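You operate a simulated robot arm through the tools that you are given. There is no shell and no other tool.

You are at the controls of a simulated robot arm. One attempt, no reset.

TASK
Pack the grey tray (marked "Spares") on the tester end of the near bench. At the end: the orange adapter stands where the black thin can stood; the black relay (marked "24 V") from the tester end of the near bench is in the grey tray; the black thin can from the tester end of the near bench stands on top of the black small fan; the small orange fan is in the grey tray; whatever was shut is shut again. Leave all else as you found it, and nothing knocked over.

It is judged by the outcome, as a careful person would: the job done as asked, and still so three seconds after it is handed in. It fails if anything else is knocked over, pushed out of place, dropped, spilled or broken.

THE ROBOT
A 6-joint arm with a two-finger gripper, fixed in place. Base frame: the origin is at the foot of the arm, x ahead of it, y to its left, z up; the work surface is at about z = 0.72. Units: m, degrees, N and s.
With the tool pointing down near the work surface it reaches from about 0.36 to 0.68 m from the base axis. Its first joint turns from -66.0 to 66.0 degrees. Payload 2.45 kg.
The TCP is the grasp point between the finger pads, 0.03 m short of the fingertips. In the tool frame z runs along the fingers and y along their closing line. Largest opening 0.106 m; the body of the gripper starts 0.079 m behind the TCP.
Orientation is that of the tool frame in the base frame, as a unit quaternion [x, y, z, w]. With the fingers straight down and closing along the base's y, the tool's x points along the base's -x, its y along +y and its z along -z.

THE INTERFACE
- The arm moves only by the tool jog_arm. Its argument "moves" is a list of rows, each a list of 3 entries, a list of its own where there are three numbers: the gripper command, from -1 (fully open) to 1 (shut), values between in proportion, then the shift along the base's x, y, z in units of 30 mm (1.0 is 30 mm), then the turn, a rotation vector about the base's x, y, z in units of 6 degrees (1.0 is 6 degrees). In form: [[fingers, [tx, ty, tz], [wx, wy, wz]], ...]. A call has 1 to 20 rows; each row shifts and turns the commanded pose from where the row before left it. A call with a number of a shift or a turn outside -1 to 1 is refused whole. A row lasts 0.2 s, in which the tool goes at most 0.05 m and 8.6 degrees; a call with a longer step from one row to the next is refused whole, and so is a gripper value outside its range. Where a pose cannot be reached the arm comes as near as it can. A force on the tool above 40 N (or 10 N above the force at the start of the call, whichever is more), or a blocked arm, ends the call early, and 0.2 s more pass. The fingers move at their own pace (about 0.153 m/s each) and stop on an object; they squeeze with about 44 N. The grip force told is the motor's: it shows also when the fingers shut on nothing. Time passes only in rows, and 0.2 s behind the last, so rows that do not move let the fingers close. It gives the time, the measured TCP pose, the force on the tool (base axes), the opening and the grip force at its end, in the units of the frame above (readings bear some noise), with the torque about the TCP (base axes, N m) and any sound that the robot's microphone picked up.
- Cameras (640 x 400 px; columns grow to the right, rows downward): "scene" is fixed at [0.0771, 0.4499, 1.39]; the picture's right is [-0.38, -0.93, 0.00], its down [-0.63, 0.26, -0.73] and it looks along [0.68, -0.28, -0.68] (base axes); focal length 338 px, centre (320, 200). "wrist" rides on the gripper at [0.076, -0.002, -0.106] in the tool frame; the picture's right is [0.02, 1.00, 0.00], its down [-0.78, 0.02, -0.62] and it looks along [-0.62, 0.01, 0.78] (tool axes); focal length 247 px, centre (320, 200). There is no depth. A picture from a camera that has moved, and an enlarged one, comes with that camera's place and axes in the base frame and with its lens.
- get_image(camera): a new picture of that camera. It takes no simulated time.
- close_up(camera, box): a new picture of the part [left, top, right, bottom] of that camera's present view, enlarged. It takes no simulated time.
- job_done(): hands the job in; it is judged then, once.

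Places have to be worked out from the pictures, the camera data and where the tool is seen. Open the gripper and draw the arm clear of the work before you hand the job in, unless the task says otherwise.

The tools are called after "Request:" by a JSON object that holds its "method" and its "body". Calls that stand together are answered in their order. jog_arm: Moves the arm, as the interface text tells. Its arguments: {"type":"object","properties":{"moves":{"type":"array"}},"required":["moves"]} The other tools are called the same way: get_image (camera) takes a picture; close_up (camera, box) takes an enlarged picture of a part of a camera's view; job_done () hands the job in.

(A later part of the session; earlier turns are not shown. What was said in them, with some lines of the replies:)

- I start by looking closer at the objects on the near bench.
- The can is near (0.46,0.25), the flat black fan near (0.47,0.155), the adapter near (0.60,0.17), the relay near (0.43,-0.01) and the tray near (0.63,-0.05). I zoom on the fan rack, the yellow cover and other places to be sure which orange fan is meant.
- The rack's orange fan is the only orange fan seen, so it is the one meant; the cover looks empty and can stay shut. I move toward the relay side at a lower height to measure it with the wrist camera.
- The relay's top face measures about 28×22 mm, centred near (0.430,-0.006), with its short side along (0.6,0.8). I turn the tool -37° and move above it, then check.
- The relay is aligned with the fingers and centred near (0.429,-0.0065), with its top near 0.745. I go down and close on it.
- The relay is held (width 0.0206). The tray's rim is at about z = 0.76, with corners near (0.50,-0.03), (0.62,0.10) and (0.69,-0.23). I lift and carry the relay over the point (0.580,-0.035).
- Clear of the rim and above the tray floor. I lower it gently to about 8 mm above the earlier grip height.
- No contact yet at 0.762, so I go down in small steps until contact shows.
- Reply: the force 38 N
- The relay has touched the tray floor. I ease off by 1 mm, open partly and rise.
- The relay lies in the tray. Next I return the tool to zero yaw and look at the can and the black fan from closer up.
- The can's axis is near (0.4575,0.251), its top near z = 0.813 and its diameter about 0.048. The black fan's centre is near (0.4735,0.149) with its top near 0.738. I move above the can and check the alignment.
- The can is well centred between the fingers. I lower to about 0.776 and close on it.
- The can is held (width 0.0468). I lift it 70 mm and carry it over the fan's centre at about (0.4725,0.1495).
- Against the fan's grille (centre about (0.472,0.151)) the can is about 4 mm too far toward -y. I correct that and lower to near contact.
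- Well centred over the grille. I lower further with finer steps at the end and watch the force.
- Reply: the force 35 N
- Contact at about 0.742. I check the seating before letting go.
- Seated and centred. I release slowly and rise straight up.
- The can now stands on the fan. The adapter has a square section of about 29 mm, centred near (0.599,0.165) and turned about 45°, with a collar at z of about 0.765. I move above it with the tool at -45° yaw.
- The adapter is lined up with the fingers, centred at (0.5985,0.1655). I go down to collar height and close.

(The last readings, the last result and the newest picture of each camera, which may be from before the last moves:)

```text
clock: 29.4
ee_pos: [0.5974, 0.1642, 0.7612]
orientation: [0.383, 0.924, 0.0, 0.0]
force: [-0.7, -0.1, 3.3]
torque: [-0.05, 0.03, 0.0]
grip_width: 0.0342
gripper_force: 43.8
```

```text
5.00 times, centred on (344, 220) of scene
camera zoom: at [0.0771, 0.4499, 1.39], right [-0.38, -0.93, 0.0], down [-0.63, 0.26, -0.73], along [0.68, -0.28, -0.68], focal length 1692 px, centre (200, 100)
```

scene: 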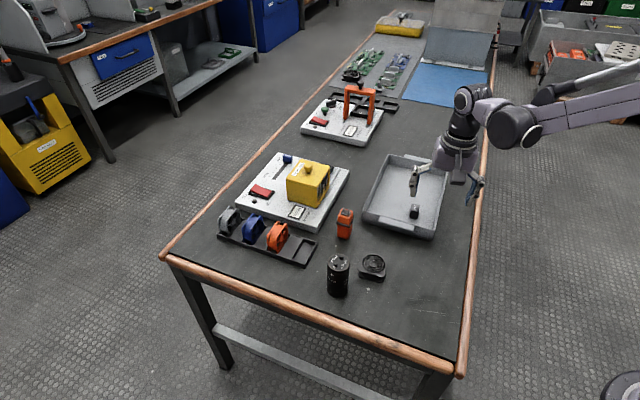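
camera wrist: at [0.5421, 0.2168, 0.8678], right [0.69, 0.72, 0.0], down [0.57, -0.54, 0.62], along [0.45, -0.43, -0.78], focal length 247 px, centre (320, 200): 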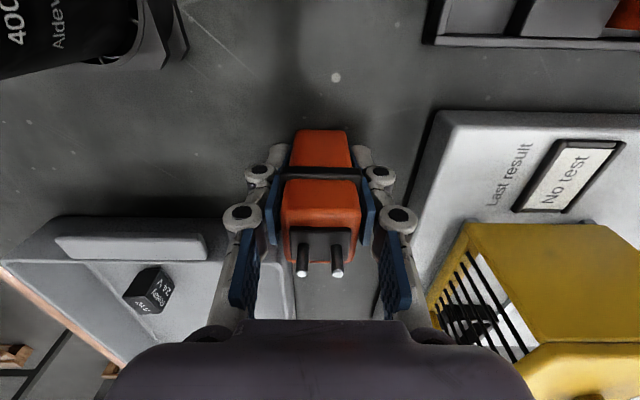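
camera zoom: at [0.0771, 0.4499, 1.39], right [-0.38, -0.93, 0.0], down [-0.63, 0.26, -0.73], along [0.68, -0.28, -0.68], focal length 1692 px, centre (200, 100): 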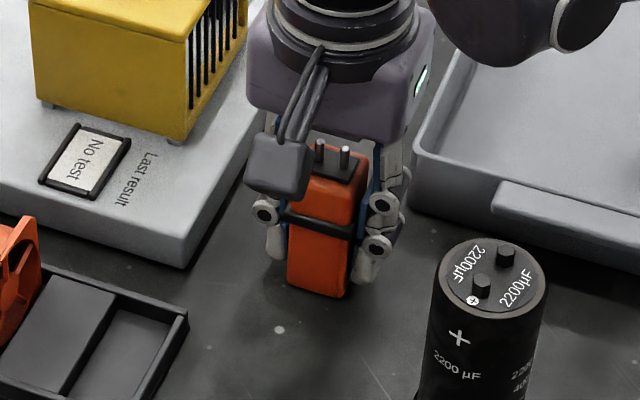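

The adapter is held by its collar (0.0342) and upright. I lift it high enough to clear everything and carry it to the can's old spot (0.4575,0.2515).

Request:
{"method": "jog_arm", "body": {"moves": [[1, [0, 0, 0.4], [0, 0, 0]], [1, [0, 0, 0.8], [0, 0, 0]], [1, [0, 0, 0.9], [0, 0, 0]], [1, [0, 0, 0.9], [0, 0, 0]], [1, [0, 0, 0.9], [0, 0, 0]], [1, [0, 0, 0.7], [0, 0, 0]], [1, [-0.4, 0.3, 0], [0, 0, 0]], [1, [-0.75, 0.45, 0], [0, 0, 0]], [1, [-0.75, 0.45, 0], [0, 0, 0]], [1, [-0.75, 0.45, 0], [0, 0, 0]], [1, [-0.75, 0.45, 0], [0, 0, 0]], [1, [-0.75, 0.45, 0], [0, 0, 0]], [1, [-0.55, 0.32, 0], [0, 0, 0]], [1, [0, 0, 0], [0, 0, 0]]]}}

Request:
{"method": "get_image", "body": {"camera": "wrist"}}

Request:
{"method": "get_image", "body": {"camera": "scene"}}

```text
clock: 32.4
ee_pos: [0.4573, 0.2486, 0.8989]
orientation: [0.383, 0.924, 0.0, 0.0]
force: [-0.1, -0.5, -0.6]
torque: [0.0, 0.0, 0.02]
grip_width: 0.0341
gripper_force: 44.1
```

```text
taken
camera wrist: at [0.4021, 0.3002, 1.0051], right [0.69, 0.72, 0.0], down [0.57, -0.54, 0.62], along [0.45, -0.43, -0.78], focal length 247 px, centre (320, 200)
```

wrist: 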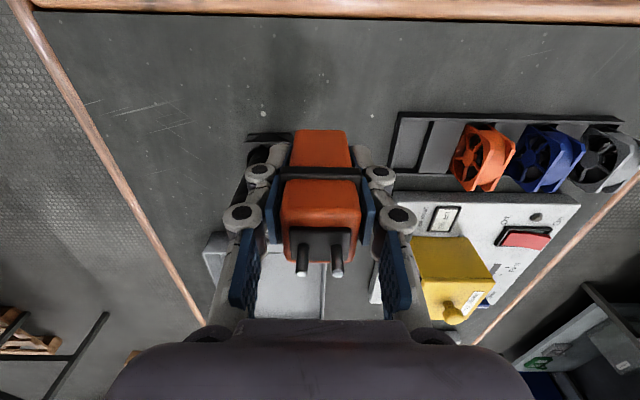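

```text
taken
```

scene: 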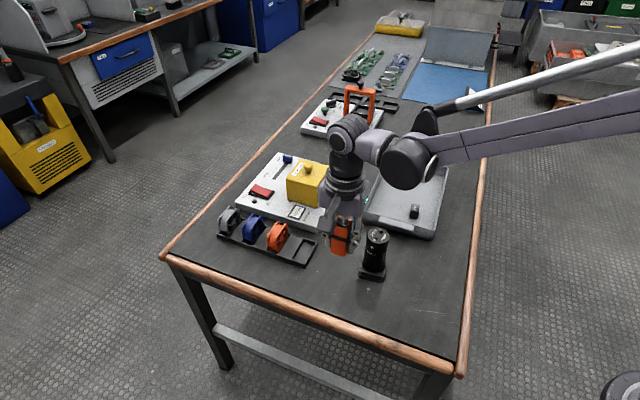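

Positioned over the spot (the can stands safely at the side). I lower to just above the bench, adding a small +y correction.

Request:
{"method": "jog_arm", "body": {"moves": [[1, [0, 0.05, -0.7], [0, 0, 0]], [1, [0, 0, -0.8], [0, 0, 0]], [1, [0, 0, -0.8], [0, 0, 0]], [1, [0, 0, -0.8], [0, 0, 0]], [1, [0, 0, -0.7], [0, 0, 0]], [1, [0, 0, -0.4], [0, 0, 0]], [1, [0, 0, -0.15], [0, 0, 0]], [1, [0, 0, 0], [0, 0, 0]]]}}

Request:
{"method": "close_up", "body": {"camera": "scene", "box": [290, 230, 418, 310]}}

Request:
{"method": "get_image", "body": {"camera": "wrist"}}

```text
clock: 34.2
ee_pos: [0.4557, 0.2518, 0.7683]
orientation: [0.383, 0.924, 0.0, -0.001]
force: [0.3, 0.0, -1.2]
torque: [-0.01, -0.03, 0.02]
grip_width: 0.0342
gripper_force: 43.8
```

```text
5.00 times, centred on (354, 270) of scene
camera zoom: at [0.0771, 0.4499, 1.39], right [-0.38, -0.93, 0.0], down [-0.63, 0.26, -0.73], along [0.68, -0.28, -0.68], focal length 1692 px, centre (150, -150)
```

zoom: 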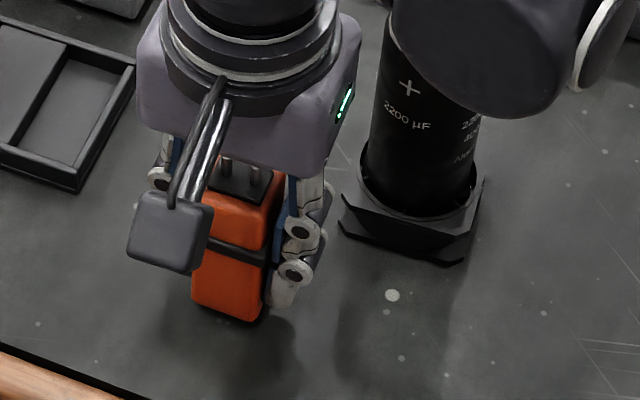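

```text
taken
camera wrist: at [0.4009, 0.3036, 0.8749], right [0.69, 0.72, 0.0], down [0.57, -0.54, 0.62], along [0.45, -0.43, -0.78], focal length 247 px, centre (320, 200)
```

wrist: 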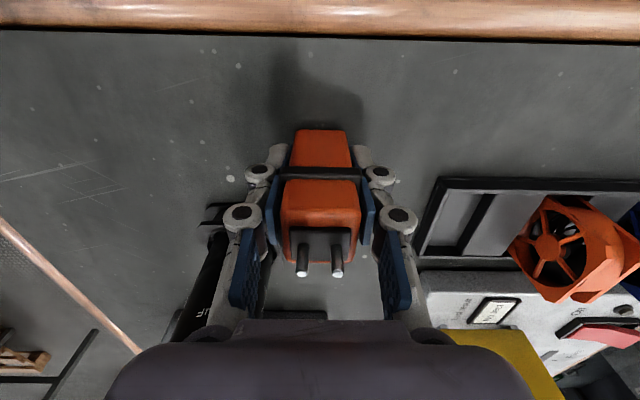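

About 6 mm above the bench. I go down in fine steps until contact.

Request:
{"method": "jog_arm", "body": {"moves": [[1, [0.02, 0, -0.1], [0, 0, 0]], [1, [0, 0, -0.06], [0, 0, 0]], [1, [0, 0, -0.05], [0, 0, 0]], [1, [0, 0, -0.04], [0, 0, 0]], [1, [0, 0, 0], [0, 0, 0]]]}}

```text
clock: 35.4
ee_pos: [0.4568, 0.2515, 0.7609]
orientation: [0.383, 0.924, 0.0, 0.0]
force: [0.1, 1.0, 5.6]
torque: [-0.07, 0.08, -0.01]
grip_width: 0.0344
gripper_force: 43.2
```

Light contact at the original grip height. I release, open enough to clear the collar, and rise.

Request:
{"method": "jog_arm", "body": {"moves": [[0.2, [0, 0, 0], [0, 0, 0]], [-0.2, [0, 0, 0], [0, 0, 0]], [-0.4, [0, 0, 0], [0, 0, 0]], [-0.4, [0, 0, 0.4], [0, 0, 0]], [-0.4, [0, 0, 0.9], [0, 0, 0]], [-0.4, [0, 0, 0.9], [0, 0, 0]], [-0.4, [0, 0, 0.9], [0, 0, 0]], [-0.4, [0, 0, 0.9], [0, 0, 0]], [-0.4, [0, 0, 0.5], [0, 0, 0]], [-0.4, [0, 0, 0], [0, 0, 0]]]}}

Request:
{"method": "get_image", "body": {"camera": "wrist"}}

Request:
{"method": "get_image", "body": {"camera": "scene"}}

Request:
{"method": "close_up", "body": {"camera": "wrist", "box": [340, 70, 580, 220]}}

```text
clock: 37.6
ee_pos: [0.4569, 0.2524, 0.8979]
orientation: [0.383, 0.924, 0.0, 0.001]
force: [0.3, 0.3, -1.0]
torque: [0.04, 0.02, -0.01]
grip_width: 0.0741
gripper_force: 0.1
```

```text
taken
camera wrist: at [0.4015, 0.305, 1.0047], right [0.69, 0.72, 0.0], down [0.57, -0.54, 0.62], along [0.45, -0.43, -0.78], focal length 247 px, centre (320, 200)
```

wrist: 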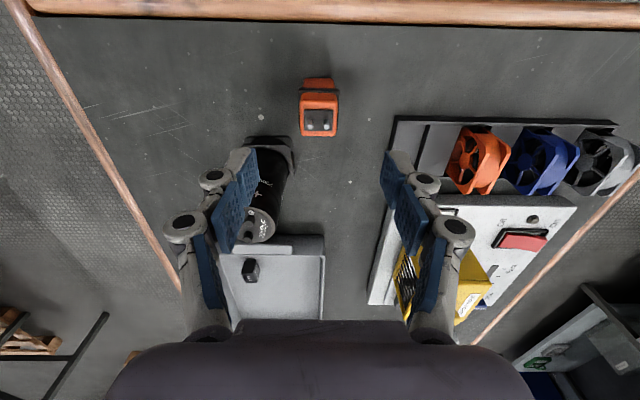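

```text
taken
```

scene: 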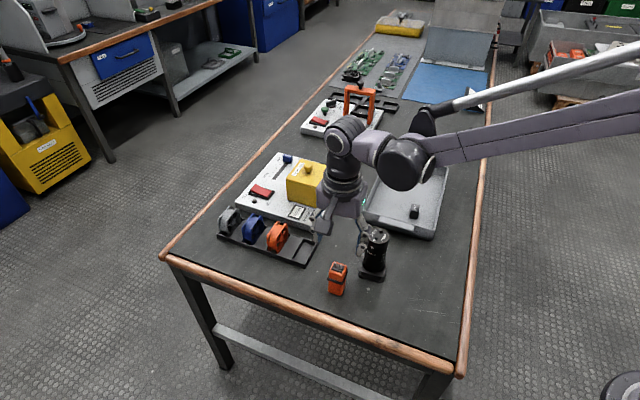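

```text
2.67 times, centred on (460, 145) of wrist
camera zoom: at [0.4015, 0.305, 1.0047], right [0.69, 0.72, 0.0], down [0.57, -0.54, 0.62], along [0.45, -0.43, -0.78], focal length 659 px, centre (-53, 347)
```

zoom: 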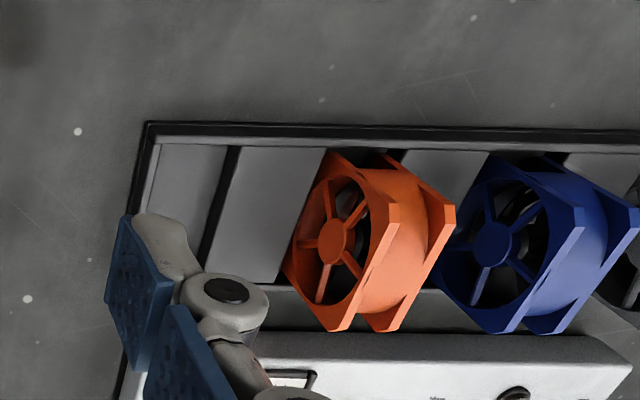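

The adapter stands at the can's old spot. Now the orange fan: it is near (0.633,0.335), radius about 0.716, close to the reach limit. I move above it while staying high and see how far the arm gets.

Request:
{"method": "jog_arm", "body": {"moves": [[-0.4, [0.5, 0.23, 0], [0, 0, 0]], [-0.4, [0.8, 0.37, 0], [0, 0, 0]], [-0.4, [0.8, 0.37, 0], [0, 0, 0]], [-0.4, [0.8, 0.37, 0], [0, 0, 0]], [-0.4, [0.8, 0.37, 0], [0, 0, 0]], [-0.4, [0.5, 0.23, 0], [0, 0, 0]], [-0.4, [0, 0, 0], [0, 0, 0]]]}}

Request:
{"method": "get_image", "body": {"camera": "wrist"}}

Request:
{"method": "close_up", "body": {"camera": "scene", "box": [200, 150, 360, 250]}}

```text
clock: 39.2
ee_pos: [0.5821, 0.3121, 0.8955]
orientation: [0.383, 0.924, 0.0, 0.0]
force: [0.0, -0.4, 1.1]
torque: [0.0, -0.05, 0.01]
grip_width: 0.0741
gripper_force: 0.1
```

```text
taken
camera wrist: at [0.5275, 0.3637, 1.0026], right [0.69, 0.72, 0.0], down [0.57, -0.54, 0.62], along [0.45, -0.43, -0.78], focal length 247 px, centre (320, 200)
```

wrist: 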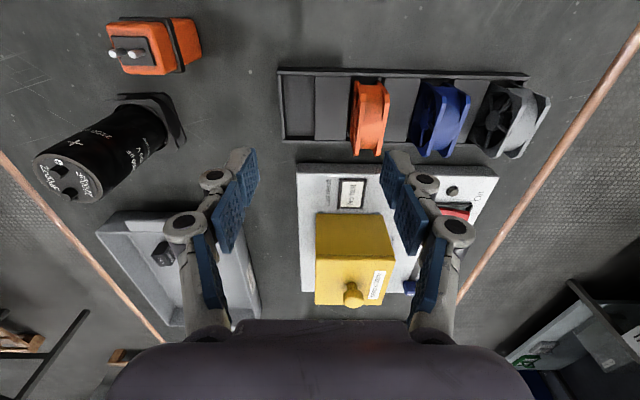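

```text
4.00 times, centred on (280, 200) of scene
camera zoom: at [0.0771, 0.4499, 1.39], right [-0.38, -0.93, 0.0], down [-0.63, 0.26, -0.73], along [0.68, -0.28, -0.68], focal length 1354 px, centre (480, 200)
```

zoom: 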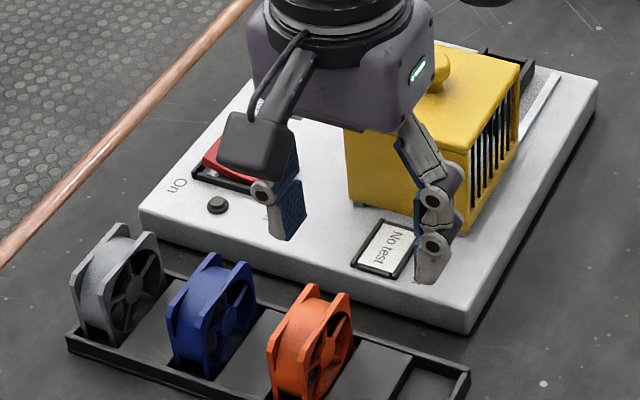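

A good view from here. I zoom on the orange fan to measure its place and size.

Request:
{"method": "close_up", "body": {"camera": "wrist", "box": [304, 60, 464, 160]}}

Request:
{"method": "close_up", "body": {"camera": "scene", "box": [240, 210, 320, 260]}}

```text
4.00 times, centred on (384, 110) of wrist
camera zoom: at [0.5275, 0.3637, 1.0026], right [0.69, 0.72, 0.0], down [0.57, -0.54, 0.62], along [0.45, -0.43, -0.78], focal length 988 px, centre (64, 560)
```

zoom: 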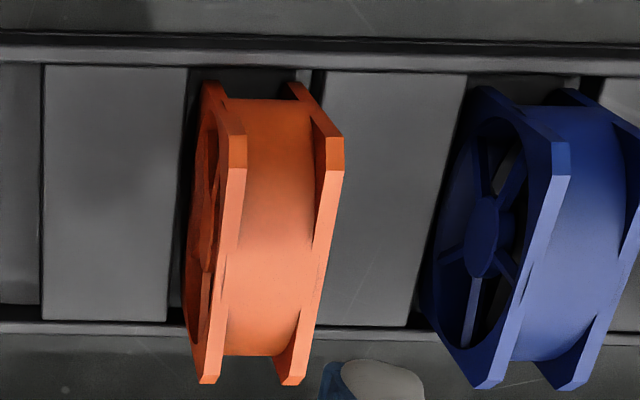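

```text
8.00 times, centred on (280, 235) of scene
camera zoom: at [0.0771, 0.4499, 1.39], right [-0.38, -0.93, 0.0], down [-0.63, 0.26, -0.73], along [0.68, -0.28, -0.68], focal length 2708 px, centre (640, -80)
```

zoom: 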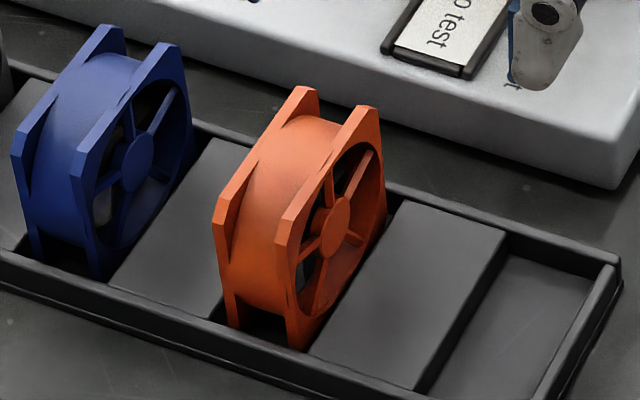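

The orange fan's centre is about (0.626,0.334) and its top is about 0.784. It is 25 mm thick along (0.7,0.7), which matches the finger closing line. I move over it and see whether the arm reaches upright.

Request:
{"method": "jog_arm", "body": {"moves": [[-0.1, [0.5, 0.25, 0], [0, 0, 0]], [-0.1, [0.5, 0.25, 0], [0, 0, 0]], [-0.1, [0.46, 0.23, 0], [0, 0, 0]], [-0.1, [0, 0, 0], [0, 0, 0]], [-0.1, [0, 0, 0], [0, 0, 0]]]}}

Request:
{"method": "get_image", "body": {"camera": "wrist"}}

Request:
{"method": "close_up", "body": {"camera": "scene", "box": [200, 170, 328, 250]}}

```text
clock: 40.4
ee_pos: [0.611, 0.3235, 0.8976]
orientation: [0.382, 0.924, 0.0, 0.0]
force: [-0.4, -0.8, -0.1]
torque: [-0.01, 0.0, 0.02]
grip_width: 0.0583
gripper_force: 0.0
out of reach, approached as far as the arm can: row 3
```

```text
taken
camera wrist: at [0.5568, 0.377, 1.0041], right [0.69, 0.72, 0.0], down [0.57, -0.54, 0.62], along [0.45, -0.43, -0.78], focal length 247 px, centre (320, 200)
```

wrist: 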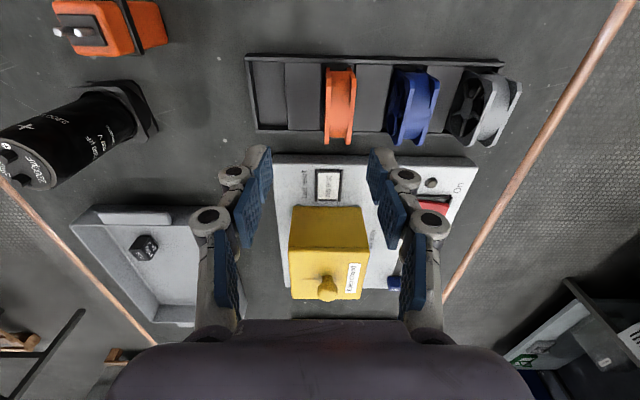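

```text
5.00 times, centred on (264, 210) of scene
camera zoom: at [0.0771, 0.4499, 1.39], right [-0.38, -0.93, 0.0], down [-0.63, 0.26, -0.73], along [0.68, -0.28, -0.68], focal length 1692 px, centre (600, 150)
```

zoom: 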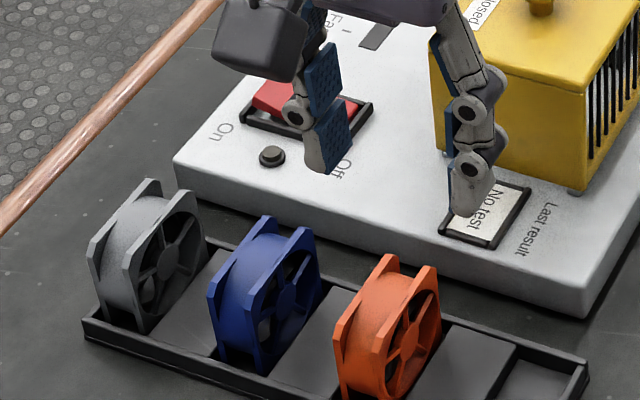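

The upright reach ends at radius 0.69, so the fan (radius 0.71) needs a tilted tool. I will close along (0.7,-0.7) instead, across the fan's square sides, and tilt about that closing line so the pads stay parallel to the fan. First I back off and turn the yaw to +45°.

Request:
{"method": "jog_arm", "body": {"moves": [[-0.4, [-0.6, -0.35, 0.4], [0, 0, 1]], [-0.4, [-0.6, -0.35, 0.4], [0, 0, 1]], [-0.4, [-0.6, -0.35, 0.4], [0, 0, 1]], [-0.4, [0, 0, 0], [0, 0, 1]], [-0.4, [0, 0, 0], [0, 0, 1]], [-0.4, [0, 0, 0], [0, 0, 1]], [-0.4, [0, 0, 0], [0, 0, 1]], [-0.4, [0, 0, 0], [0, 0, 1]], [-0.4, [0, 0, 0], [0, 0, 1]], [-0.4, [0, 0, 0], [0, 0, 1]], [-0.6, [0, 0, 0], [0, 0, 1]], [-0.6, [0, 0, 0], [0, 0, 1]], [-0.6, [0, 0, 0], [0, 0, 1]], [-0.6, [0, 0, 0], [0, 0, 1]], [-0.6, [0, 0, 0], [0, 0, 1]], [-0.6, [0, 0, 0], [0, 0, 0]]]}}

Request:
{"method": "get_image", "body": {"camera": "wrist"}}

```text
clock: 43.8
ee_pos: [0.5597, 0.2946, 0.9327]
orientation: [-0.383, 0.924, 0.0, 0.0]
force: [0.2, -0.5, -0.3]
torque: [0.03, -0.05, 0.01]
grip_width: 0.0849
gripper_force: 0.2
```

```text
taken
camera wrist: at [0.5062, 0.238, 1.0399], right [-0.72, 0.69, 0.0], down [0.54, 0.57, 0.62], along [0.43, 0.45, -0.78], focal length 247 px, centre (320, 200)
```

wrist: 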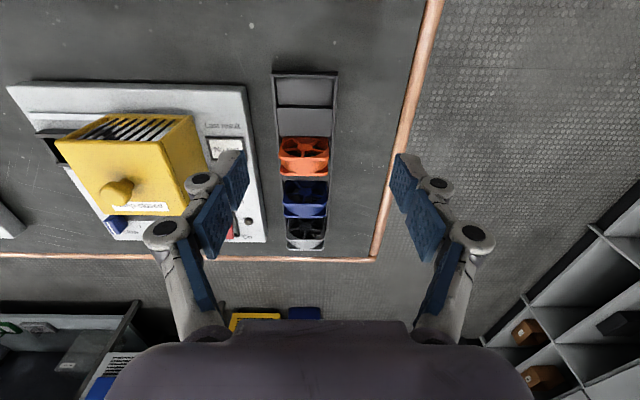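

The yaw is now +45°. I zoom on the orange fan from here to fix its lateral centre.

Request:
{"method": "close_up", "body": {"camera": "wrist", "box": [224, 100, 384, 200]}}

```text
4.00 times, centred on (304, 150) of wrist
camera zoom: at [0.5062, 0.238, 1.0399], right [-0.72, 0.69, 0.0], down [0.54, 0.57, 0.62], along [0.43, 0.45, -0.78], focal length 988 px, centre (384, 400)
```

zoom: 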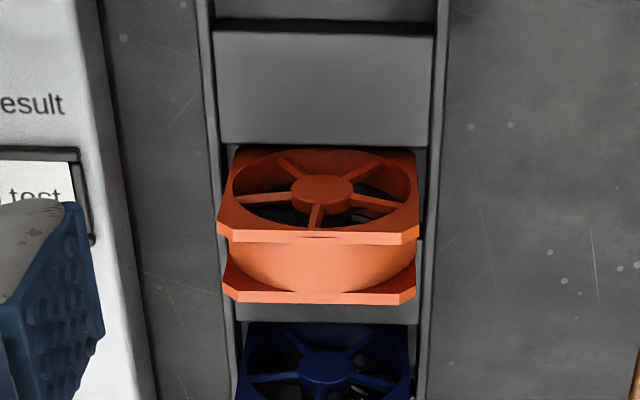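

The fan is 60 mm square and centred at (0.626,0.335). I tilt the tool 20° outward and move above the fan to test the reach.

Request:
{"method": "jog_arm", "body": {"moves": [[-0.6, [0, 0, 0], [0.59, -0.59, 0]], [-0.6, [0, 0, 0], [0.59, -0.59, 0]], [-0.6, [0, 0, 0], [0.59, -0.59, 0]], [-0.6, [0, 0, 0], [0.59, -0.59, 0]], [-0.6, [0.55, 0.34, -0.4], [0, 0, 0]], [-0.6, [0.55, 0.34, -0.4], [0, 0, 0]], [-0.6, [0.55, 0.34, -0.4], [0, 0, 0]], [-0.6, [0.55, 0.34, -0.4], [0, 0, 0]], [-0.6, [0, 0, 0], [0, 0, 0]], [-0.6, [0, 0, 0], [0, 0, 0]]]}}

Request:
{"method": "get_image", "body": {"camera": "wrist"}}

Request:
{"method": "get_image", "body": {"camera": "scene"}}

```text
clock: 46.0
ee_pos: [0.6271, 0.3348, 0.884]
orientation: [-0.377, 0.91, 0.067, 0.161]
force: [1.0, -0.6, 0.6]
torque: [0.03, 0.05, 0.03]
grip_width: 0.0849
gripper_force: 0.0
```

```text
taken
camera wrist: at [0.5519, 0.2573, 0.9587], right [-0.72, 0.69, -0.01], down [0.36, 0.38, 0.85], along [0.59, 0.61, -0.52], focal length 247 px, centre (320, 200)
```

wrist: 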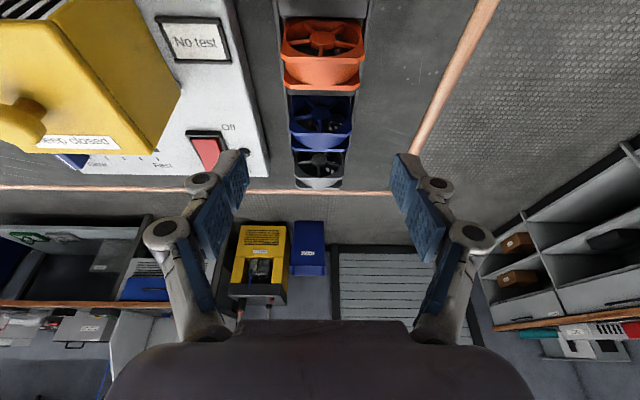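

```text
taken
```

scene: 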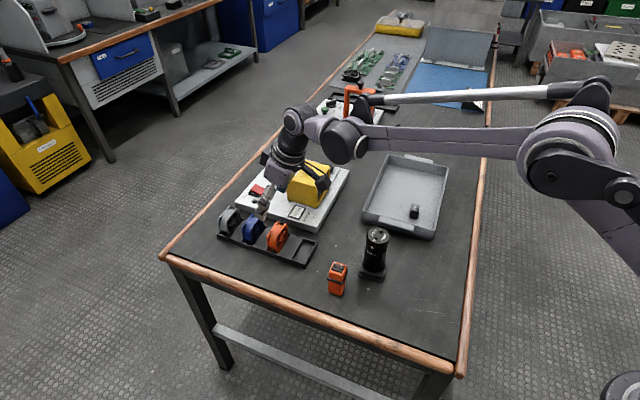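

Reached, with the fan midway between the fingers. I descend to z = 0.80 and check reach and alignment.

Request:
{"method": "jog_arm", "body": {"moves": [[-0.6, [0, 0, -0.6], [0, 0, 0]], [-0.6, [0, 0, -0.6], [0, 0, 0]], [-0.6, [0, 0, -0.6], [0, 0, 0]], [-0.6, [0, 0, -0.5], [0, 0, 0]], [-0.6, [0, 0, -0.5], [0, 0, 0]], [-0.6, [0, 0, 0], [0, 0, 0]]]}}

Request:
{"method": "get_image", "body": {"camera": "wrist"}}

Request:
{"method": "close_up", "body": {"camera": "scene", "box": [200, 170, 328, 250]}}

```text
clock: 47.4
ee_pos: [0.6254, 0.3349, 0.8013]
orientation: [-0.377, 0.91, 0.067, 0.162]
force: [0.0, 0.6, 0.1]
torque: [-0.01, 0.01, -0.02]
grip_width: 0.0847
gripper_force: 0.0
```

```text
taken
camera wrist: at [0.5503, 0.2569, 0.8749], right [-0.72, 0.69, -0.01], down [0.36, 0.38, 0.85], along [0.59, 0.61, -0.52], focal length 247 px, centre (320, 200)
```

wrist: 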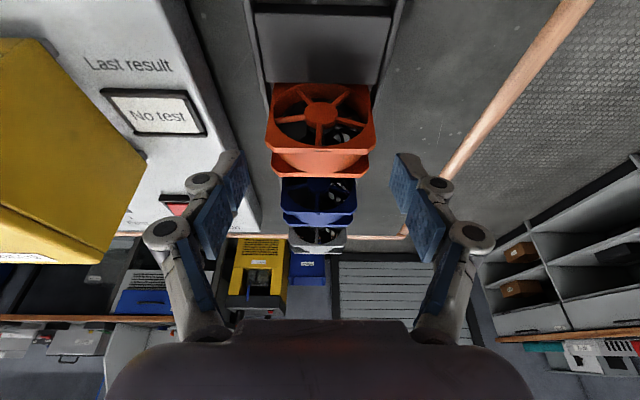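

```text
5.00 times, centred on (264, 210) of scene
camera zoom: at [0.0771, 0.4499, 1.39], right [-0.38, -0.93, 0.0], down [-0.63, 0.26, -0.73], along [0.68, -0.28, -0.68], focal length 1692 px, centre (600, 150)
```

zoom: 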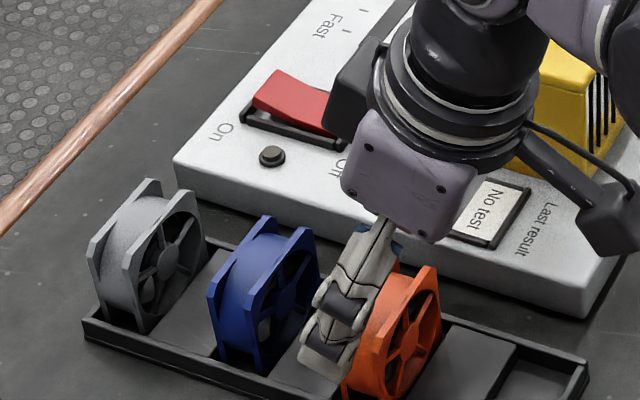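

Alignment is good and my projected fingertip place matches the picture. I descend to about 0.778 with a slight pull-back to centre the pads on both flanges, then close.

Request:
{"method": "jog_arm", "body": {"moves": [[-0.6, [-0.1, -0.1, -0.3], [0, 0, 0]], [-0.6, [0, 0, -0.3], [0, 0, 0]], [-0.6, [0, 0, -0.17], [0, 0, 0]], [-0.6, [0, 0, 0], [0, 0, 0]], [-0.3, [0, 0, 0], [0, 0, 0]], [0, [0, 0, 0], [0, 0, 0]], [1, [0, 0, 0], [0, 0, 0]], [1, [0, 0, 0], [0, 0, 0]]]}}

Request:
{"method": "get_image", "body": {"camera": "wrist"}}

Request:
{"method": "close_up", "body": {"camera": "scene", "box": [220, 190, 348, 270]}}

```text
clock: 49.2
ee_pos: [0.622, 0.3328, 0.7782]
orientation: [-0.376, 0.91, 0.067, 0.162]
force: [-0.3, -0.4, 1.0]
torque: [-0.09, 0.01, -0.04]
grip_width: 0.0592
gripper_force: 44.1
```

```text
taken
camera wrist: at [0.5467, 0.2541, 0.8522], right [-0.72, 0.69, -0.01], down [0.36, 0.38, 0.85], along [0.59, 0.61, -0.52], focal length 247 px, centre (320, 200)
```

wrist: 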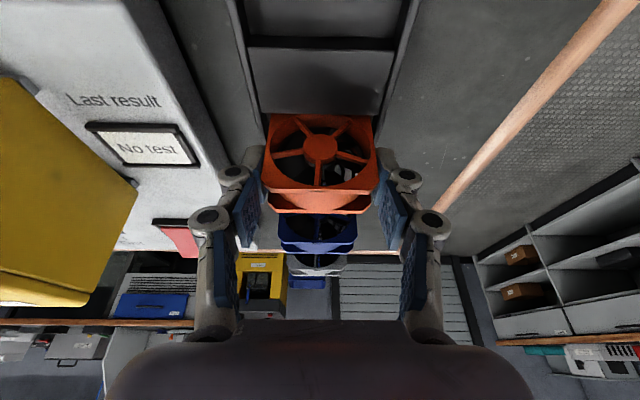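

```text
5.00 times, centred on (284, 230) of scene
camera zoom: at [0.0771, 0.4499, 1.39], right [-0.38, -0.93, 0.0], down [-0.63, 0.26, -0.73], along [0.68, -0.28, -0.68], focal length 1692 px, centre (500, 50)
```

zoom: 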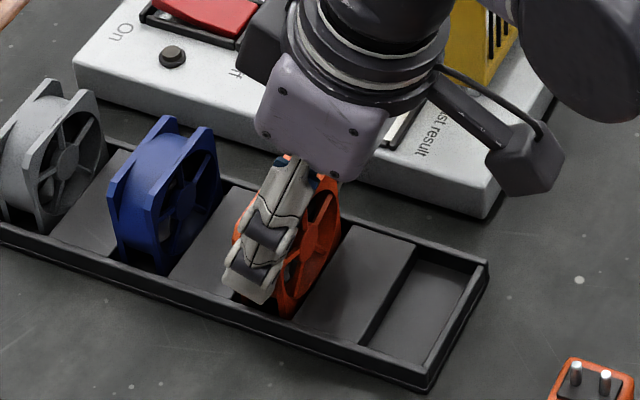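

The fan is held (0.0592). I lift it straight up out of the slot.

Request:
{"method": "jog_arm", "body": {"moves": [[1, [0, 0, 0.2], [0, 0, 0]], [1, [0, 0, 0.4], [0, 0, 0]], [1, [0, 0, 0.5], [0, 0, 0]], [1, [0, 0, 0.6], [0, 0, 0]], [1, [0, 0, 0.6], [0, 0, 0]], [1, [0, 0, 0.6], [0, 0, 0]], [1, [0, 0, 0.3], [0, 0, 0]], [1, [0, 0, 0], [0, 0, 0]]]}}

Request:
{"method": "get_image", "body": {"camera": "wrist"}}

Request:
{"method": "close_up", "body": {"camera": "scene", "box": [200, 150, 360, 250]}}

```text
clock: 51.0
ee_pos: [0.6225, 0.3317, 0.8742]
orientation: [-0.377, 0.91, 0.067, 0.161]
force: [0.5, -0.1, -1.7]
torque: [0.01, 0.05, 0.03]
grip_width: 0.0592
gripper_force: 43.9
```

```text
taken
camera wrist: at [0.5481, 0.2526, 0.9486], right [-0.72, 0.69, -0.01], down [0.36, 0.38, 0.85], along [0.59, 0.61, -0.52], focal length 247 px, centre (320, 200)
```

wrist: 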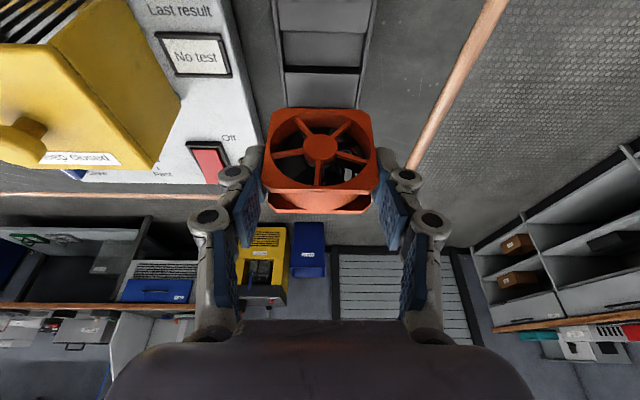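

```text
4.00 times, centred on (280, 200) of scene
camera zoom: at [0.0771, 0.4499, 1.39], right [-0.38, -0.93, 0.0], down [-0.63, 0.26, -0.73], along [0.68, -0.28, -0.68], focal length 1354 px, centre (480, 200)
```

zoom: 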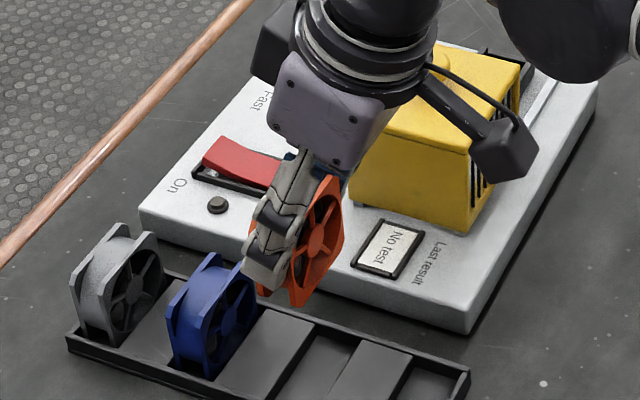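

The fan is out of the slot and the neighbours are undisturbed. I raise it to about 0.91, pull inward, and carry it between the can and the tester to the left part of the tray (0.647,0.004).

Request:
{"method": "jog_arm", "body": {"moves": [[1, [0, 0, 0.6], [0, 0, 0]], [1, [-0.5, -0.3, 0.7], [0, 0, 0]], [1, [-0.6, -0.37, 0], [0, 0, 0]], [1, [-0.6, -0.4, 0], [0, 0, 0]], [1, [0, -0.8, 0], [0, 0, 0]], [1, [0.1, -0.85, 0], [0, 0, 0]], [1, [0.1, -0.85, 0], [0, 0, 0]], [1, [0.1, -0.85, 0], [0, 0, 0]], [1, [0.1, -0.85, 0], [0, 0, 0]], [1, [0.1, -0.8, 0], [0, 0, 0]], [1, [0.4, -0.85, 0], [0, 0, 0]], [1, [0.4, -0.85, 0], [0, 0, 0]], [1, [0.4, -0.85, 0], [0, 0, 0]], [1, [0.4, -0.85, 0], [0, 0, 0]], [1, [0.3, -0.8, 0], [0, 0, 0]], [1, [0.2, -0.68, 0], [0, 0, 0]], [1, [0, 0, 0], [0, 0, 0]]]}}

Request:
{"method": "get_image", "body": {"camera": "wrist"}}

Request:
{"method": "get_image", "body": {"camera": "scene"}}

```text
clock: 54.6
ee_pos: [0.6499, 0.0025, 0.9128]
orientation: [-0.376, 0.91, 0.067, 0.161]
force: [-0.8, -0.4, -0.9]
torque: [0.01, -0.04, 0.04]
grip_width: 0.0589
gripper_force: 44.2
```

```text
taken
camera wrist: at [0.5739, -0.0761, 0.9869], right [-0.72, 0.69, -0.01], down [0.36, 0.38, 0.85], along [0.59, 0.61, -0.52], focal length 247 px, centre (320, 200)
```

wrist: 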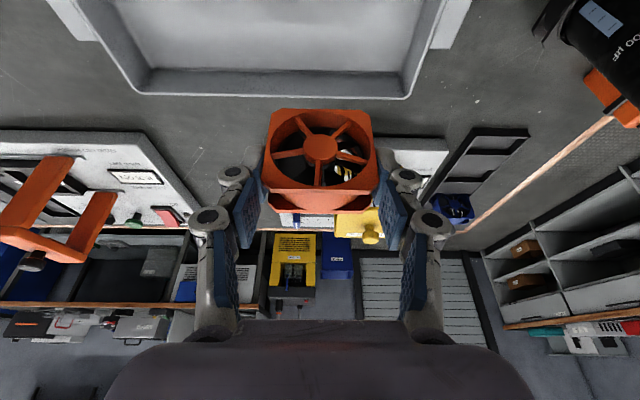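

```text
taken
```

scene: 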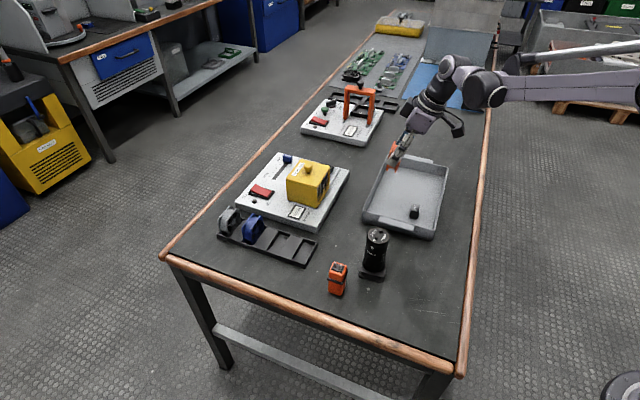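

The fan is over the tray. I shift it 12 mm away from the left wall, lower to z of about 0.80 and check.

Request:
{"method": "jog_arm", "body": {"moves": [[1, [-0.28, -0.28, 0], [0, 0, 0]], [1, [0, 0, -0.6], [0, 0, 0]], [1, [0, 0, -0.8], [0, 0, 0]], [1, [0, 0, -0.8], [0, 0, 0]], [1, [0, 0, -0.8], [0, 0, 0]], [1, [0, 0, -0.6], [0, 0, 0]], [1, [0, 0, 0], [0, 0, 0]]]}}

Request:
{"method": "get_image", "body": {"camera": "wrist"}}

Request:
{"method": "close_up", "body": {"camera": "scene", "box": [340, 140, 468, 220]}}

```text
clock: 56.2
ee_pos: [0.6414, -0.0063, 0.8034]
orientation: [-0.378, 0.909, 0.067, 0.161]
force: [0.0, -0.6, -0.5]
torque: [-0.02, -0.02, 0.0]
grip_width: 0.0589
gripper_force: 44.4
```

```text
taken
camera wrist: at [0.5668, -0.085, 0.8768], right [-0.72, 0.69, -0.01], down [0.36, 0.38, 0.85], along [0.59, 0.61, -0.52], focal length 247 px, centre (320, 200)
```

wrist: 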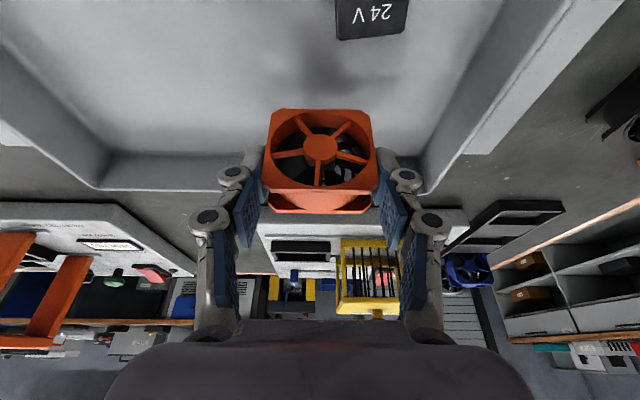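

```text
5.00 times, centred on (404, 180) of scene
camera zoom: at [0.0771, 0.4499, 1.39], right [-0.38, -0.93, 0.0], down [-0.63, 0.26, -0.73], along [0.68, -0.28, -0.68], focal length 1692 px, centre (-100, 300)
```

zoom: 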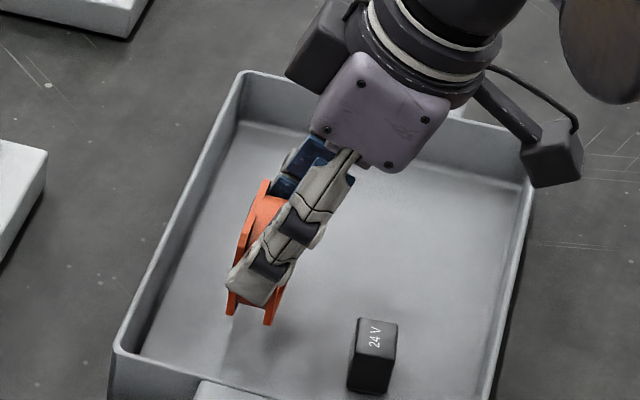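

Everything is inside the tray walls and clear. I go down with fine steps to contact.

Request:
{"method": "jog_arm", "body": {"moves": [[1, [0, 0, -0.35], [0, 0, 0]], [1, [0, 0, -0.25], [0, 0, 0]], [1, [0, 0, -0.06], [0, 0, 0]], [1, [0, 0, -0.05], [0, 0, 0]], [1, [0, 0, -0.05], [0, 0, 0]], [1, [0, 0, -0.05], [0, 0, 0]], [1, [0, 0, 0], [0, 0, 0]]]}}

Request:
{"method": "close_up", "body": {"camera": "scene", "box": [340, 140, 468, 220]}}

```text
clock: 57.8
ee_pos: [0.6409, -0.0049, 0.7812]
orientation: [-0.378, 0.909, 0.067, 0.161]
force: [0.8, -0.4, -0.9]
torque: [0.02, -0.01, 0.01]
grip_width: 0.0591
gripper_force: 44.1
```

```text
5.00 times, centred on (404, 180) of scene
camera zoom: at [0.0771, 0.4499, 1.39], right [-0.38, -0.93, 0.0], down [-0.63, 0.26, -0.73], along [0.68, -0.28, -0.68], focal length 1692 px, centre (-100, 300)
```

zoom: 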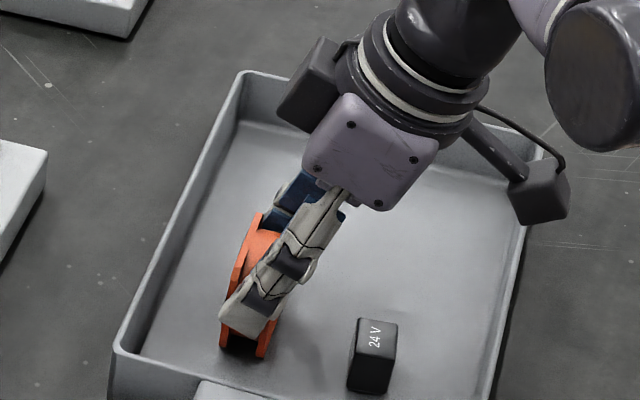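

Still no contact at 0.781. I continue in 1.2 mm steps.

Request:
{"method": "jog_arm", "body": {"moves": [[1, [0, 0, -0.04], [0, 0, 0]], [1, [0, 0, -0.04], [0, 0, 0]], [1, [0, 0, -0.04], [0, 0, 0]], [1, [0, 0, 0], [0, 0, 0]]]}}

```text
clock: 58.8
ee_pos: [0.6404, -0.0037, 0.7786]
orientation: [-0.376, 0.91, 0.067, 0.163]
force: [1.4, -2.0, 33.7]
torque: [0.14, -0.27, -0.04]
grip_width: 0.0593
gripper_force: 43.9
```

The fan's feet touch the tray floor. I ease off, open and rise straight up.

Request:
{"method": "jog_arm", "body": {"moves": [[1, [0, 0, 0.04], [0, 0, 0]], [-0.3, [0, 0, 0], [0, 0, 0]], [-0.6, [0, 0, 0], [0, 0, 0]], [-0.6, [0, 0, 0], [0, 0, 0]], [-0.6, [0, 0, 0.3], [0, 0, 0]], [-0.6, [0, 0, 0.6], [0, 0, 0]], [-0.6, [0, 0, 0.8], [0, 0, 0]], [-0.6, [0, 0, 0.8], [0, 0, 0]], [-0.6, [0, 0, 0.8], [0, 0, 0]], [-0.6, [0, 0, 0.8], [0, 0, 0]], [-0.6, [0, 0, 0.8], [0, 0, 0]], [-0.6, [0, 0, 0], [0, 0, 0]]]}}

Request:
{"method": "get_image", "body": {"camera": "wrist"}}

Request:
{"method": "get_image", "body": {"camera": "scene"}}

Request:
{"method": "close_up", "body": {"camera": "scene", "box": [340, 140, 468, 220]}}

```text
clock: 61.4
ee_pos: [0.6387, -0.0038, 0.9246]
orientation: [-0.377, 0.91, 0.067, 0.161]
force: [1.1, -0.1, 0.2]
torque: [0.02, -0.02, 0.0]
grip_width: 0.0851
gripper_force: 0.0
```

```text
taken
camera wrist: at [0.564, -0.0827, 0.9986], right [-0.72, 0.69, -0.01], down [0.36, 0.38, 0.85], along [0.59, 0.61, -0.52], focal length 247 px, centre (320, 200)
```

wrist: 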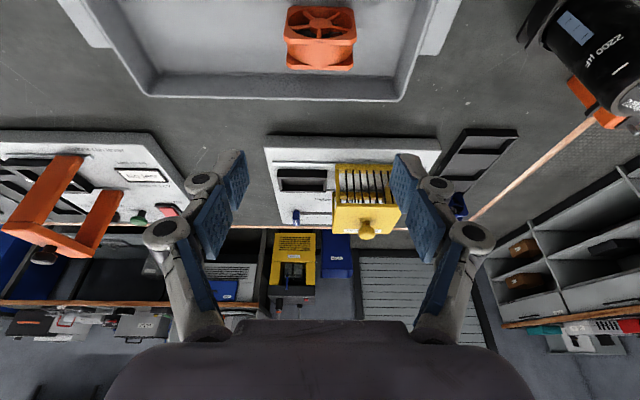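

```text
taken
```

scene: 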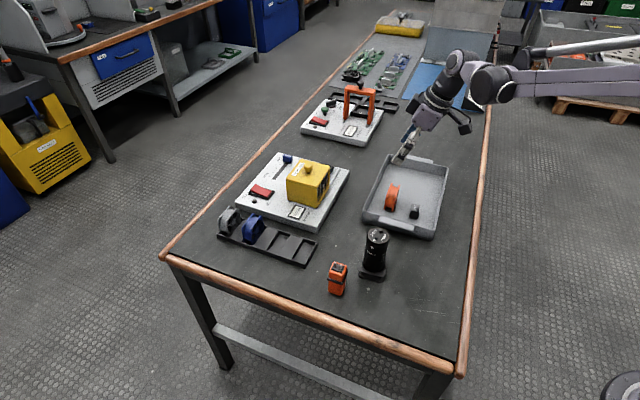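

```text
5.00 times, centred on (404, 180) of scene
camera zoom: at [0.0771, 0.4499, 1.39], right [-0.38, -0.93, 0.0], down [-0.63, 0.26, -0.73], along [0.68, -0.28, -0.68], focal length 1692 px, centre (-100, 300)
```

zoom: 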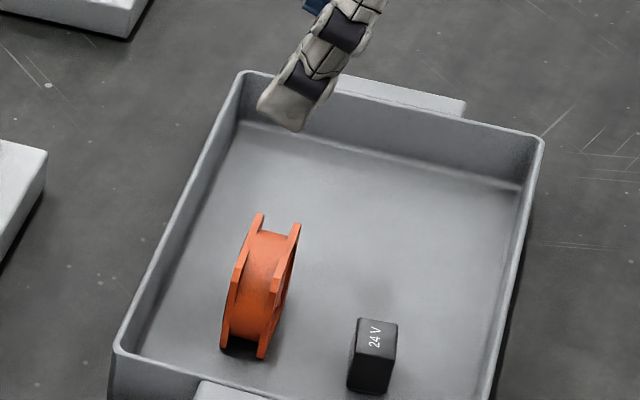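

The fan stands in the tray beside the relay. I raise the arm, undo the tilt and draw back clear of the work, then make a last check.

Request:
{"method": "jog_arm", "body": {"moves": [[-0.6, [-0.4, 0, 0.8], [-0.59, 0.59, 0]], [-0.6, [-0.6, 0, 0.8], [-0.59, 0.59, 0]], [-0.6, [-0.7, 0, 0.8], [-0.59, 0.59, 0]], [-0.6, [-0.8, -0.1, 0.8], [-0.59, 0.59, 0]], [-0.6, [-0.8, -0.3, 0.3], [0, 0, -0.9]], [-0.6, [-0.8, -0.3, 0], [0, 0, -0.9]], [-0.6, [-0.8, -0.3, 0], [0, 0, -0.9]], [-0.6, [-0.8, -0.3, 0], [0, 0, -0.9]], [-0.6, [-0.5, -0.3, 0], [0, 0, -0.9]], [-1, [0, 0, 0], [0, 0, 0]], [-1, [0, 0, 0], [0, 0, 0]]]}}

Request:
{"method": "get_image", "body": {"camera": "scene"}}

Request:
{"method": "close_up", "body": {"camera": "scene", "box": [200, 140, 480, 315]}}

Request:
{"method": "get_image", "body": {"camera": "wrist"}}

```text
clock: 63.8
ee_pos: [0.4577, -0.056, 1.0308]
orientation: [-0.155, 0.988, 0.0, 0.0]
force: [-0.1, 0.8, 0.8]
torque: [0.04, -0.01, 0.0]
grip_width: 0.1057
gripper_force: 0.0
```

```text
taken
```

scene: 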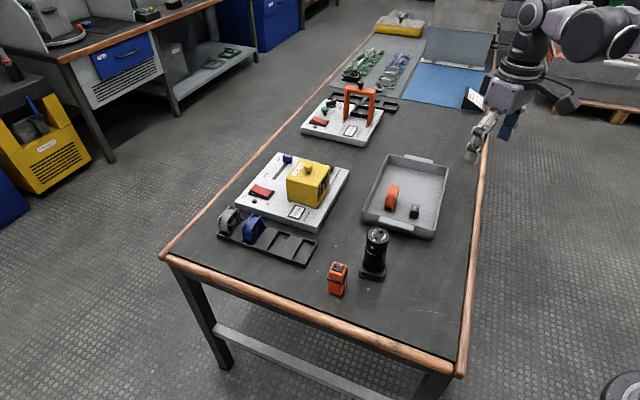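

```text
2.29 times, centred on (340, 228) of scene
camera zoom: at [0.0771, 0.4499, 1.39], right [-0.38, -0.93, 0.0], down [-0.63, 0.26, -0.73], along [0.68, -0.28, -0.68], focal length 774 px, centre (274, 137)
```

zoom: 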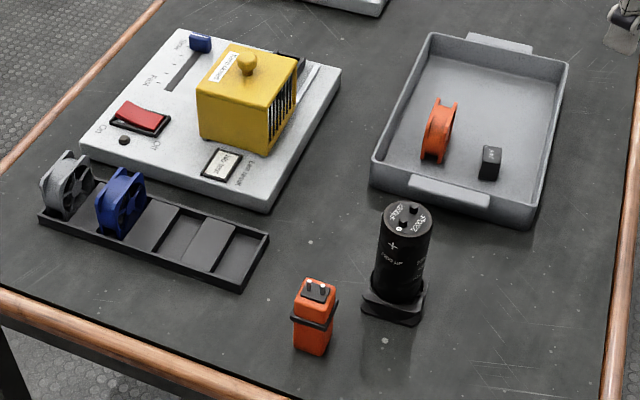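

```text
taken
camera wrist: at [0.3849, -0.0819, 1.1363], right [-0.33, 0.94, 0.0], down [0.74, 0.26, 0.62], along [0.59, 0.2, -0.78], focal length 247 px, centre (320, 200)
```

wrist: 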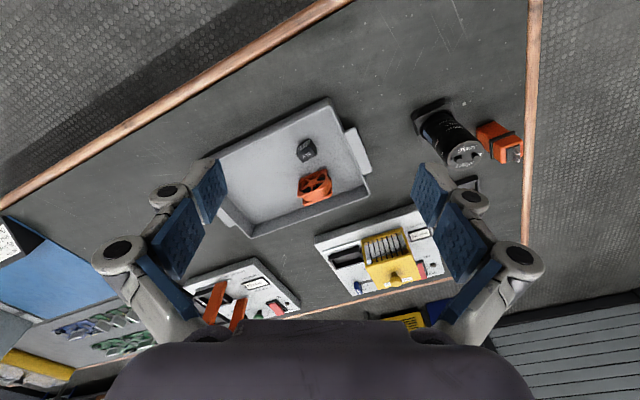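

All four items are in place: the relay and orange fan are in the tray, the can is on the black fan, and the adapter is at the can's old spot. The cover is still shut, nothing else has moved, and the arm is clear with the gripper open, so I hand in.

Request:
{"method": "job_done", "body": {}}

```text
The job is handed in.
```

The job is done and handed in; the final pictures show everything in place:

- **Relay:** the black "24 V" relay is in the grey tray.
- **Orange fan:** it stands upright in the tray beside the relay. I took it from the fan rack next to the tester, the only orange fan I could see. It was out of reach with the tool straight down, so I tilted the tool 20° to reach it.
- **Can:** the black thin can stands centred on the black small fan.
- **Adapter:** the orange adapter stands upright where the can stood, within a few millimetres.
- **Cover:** I never opened the tester's yellow "Keep closed" cover, and it is still shut.

In the final pictures nothing else looks moved or knocked over. The gripper is open and the arm is clear of the work.
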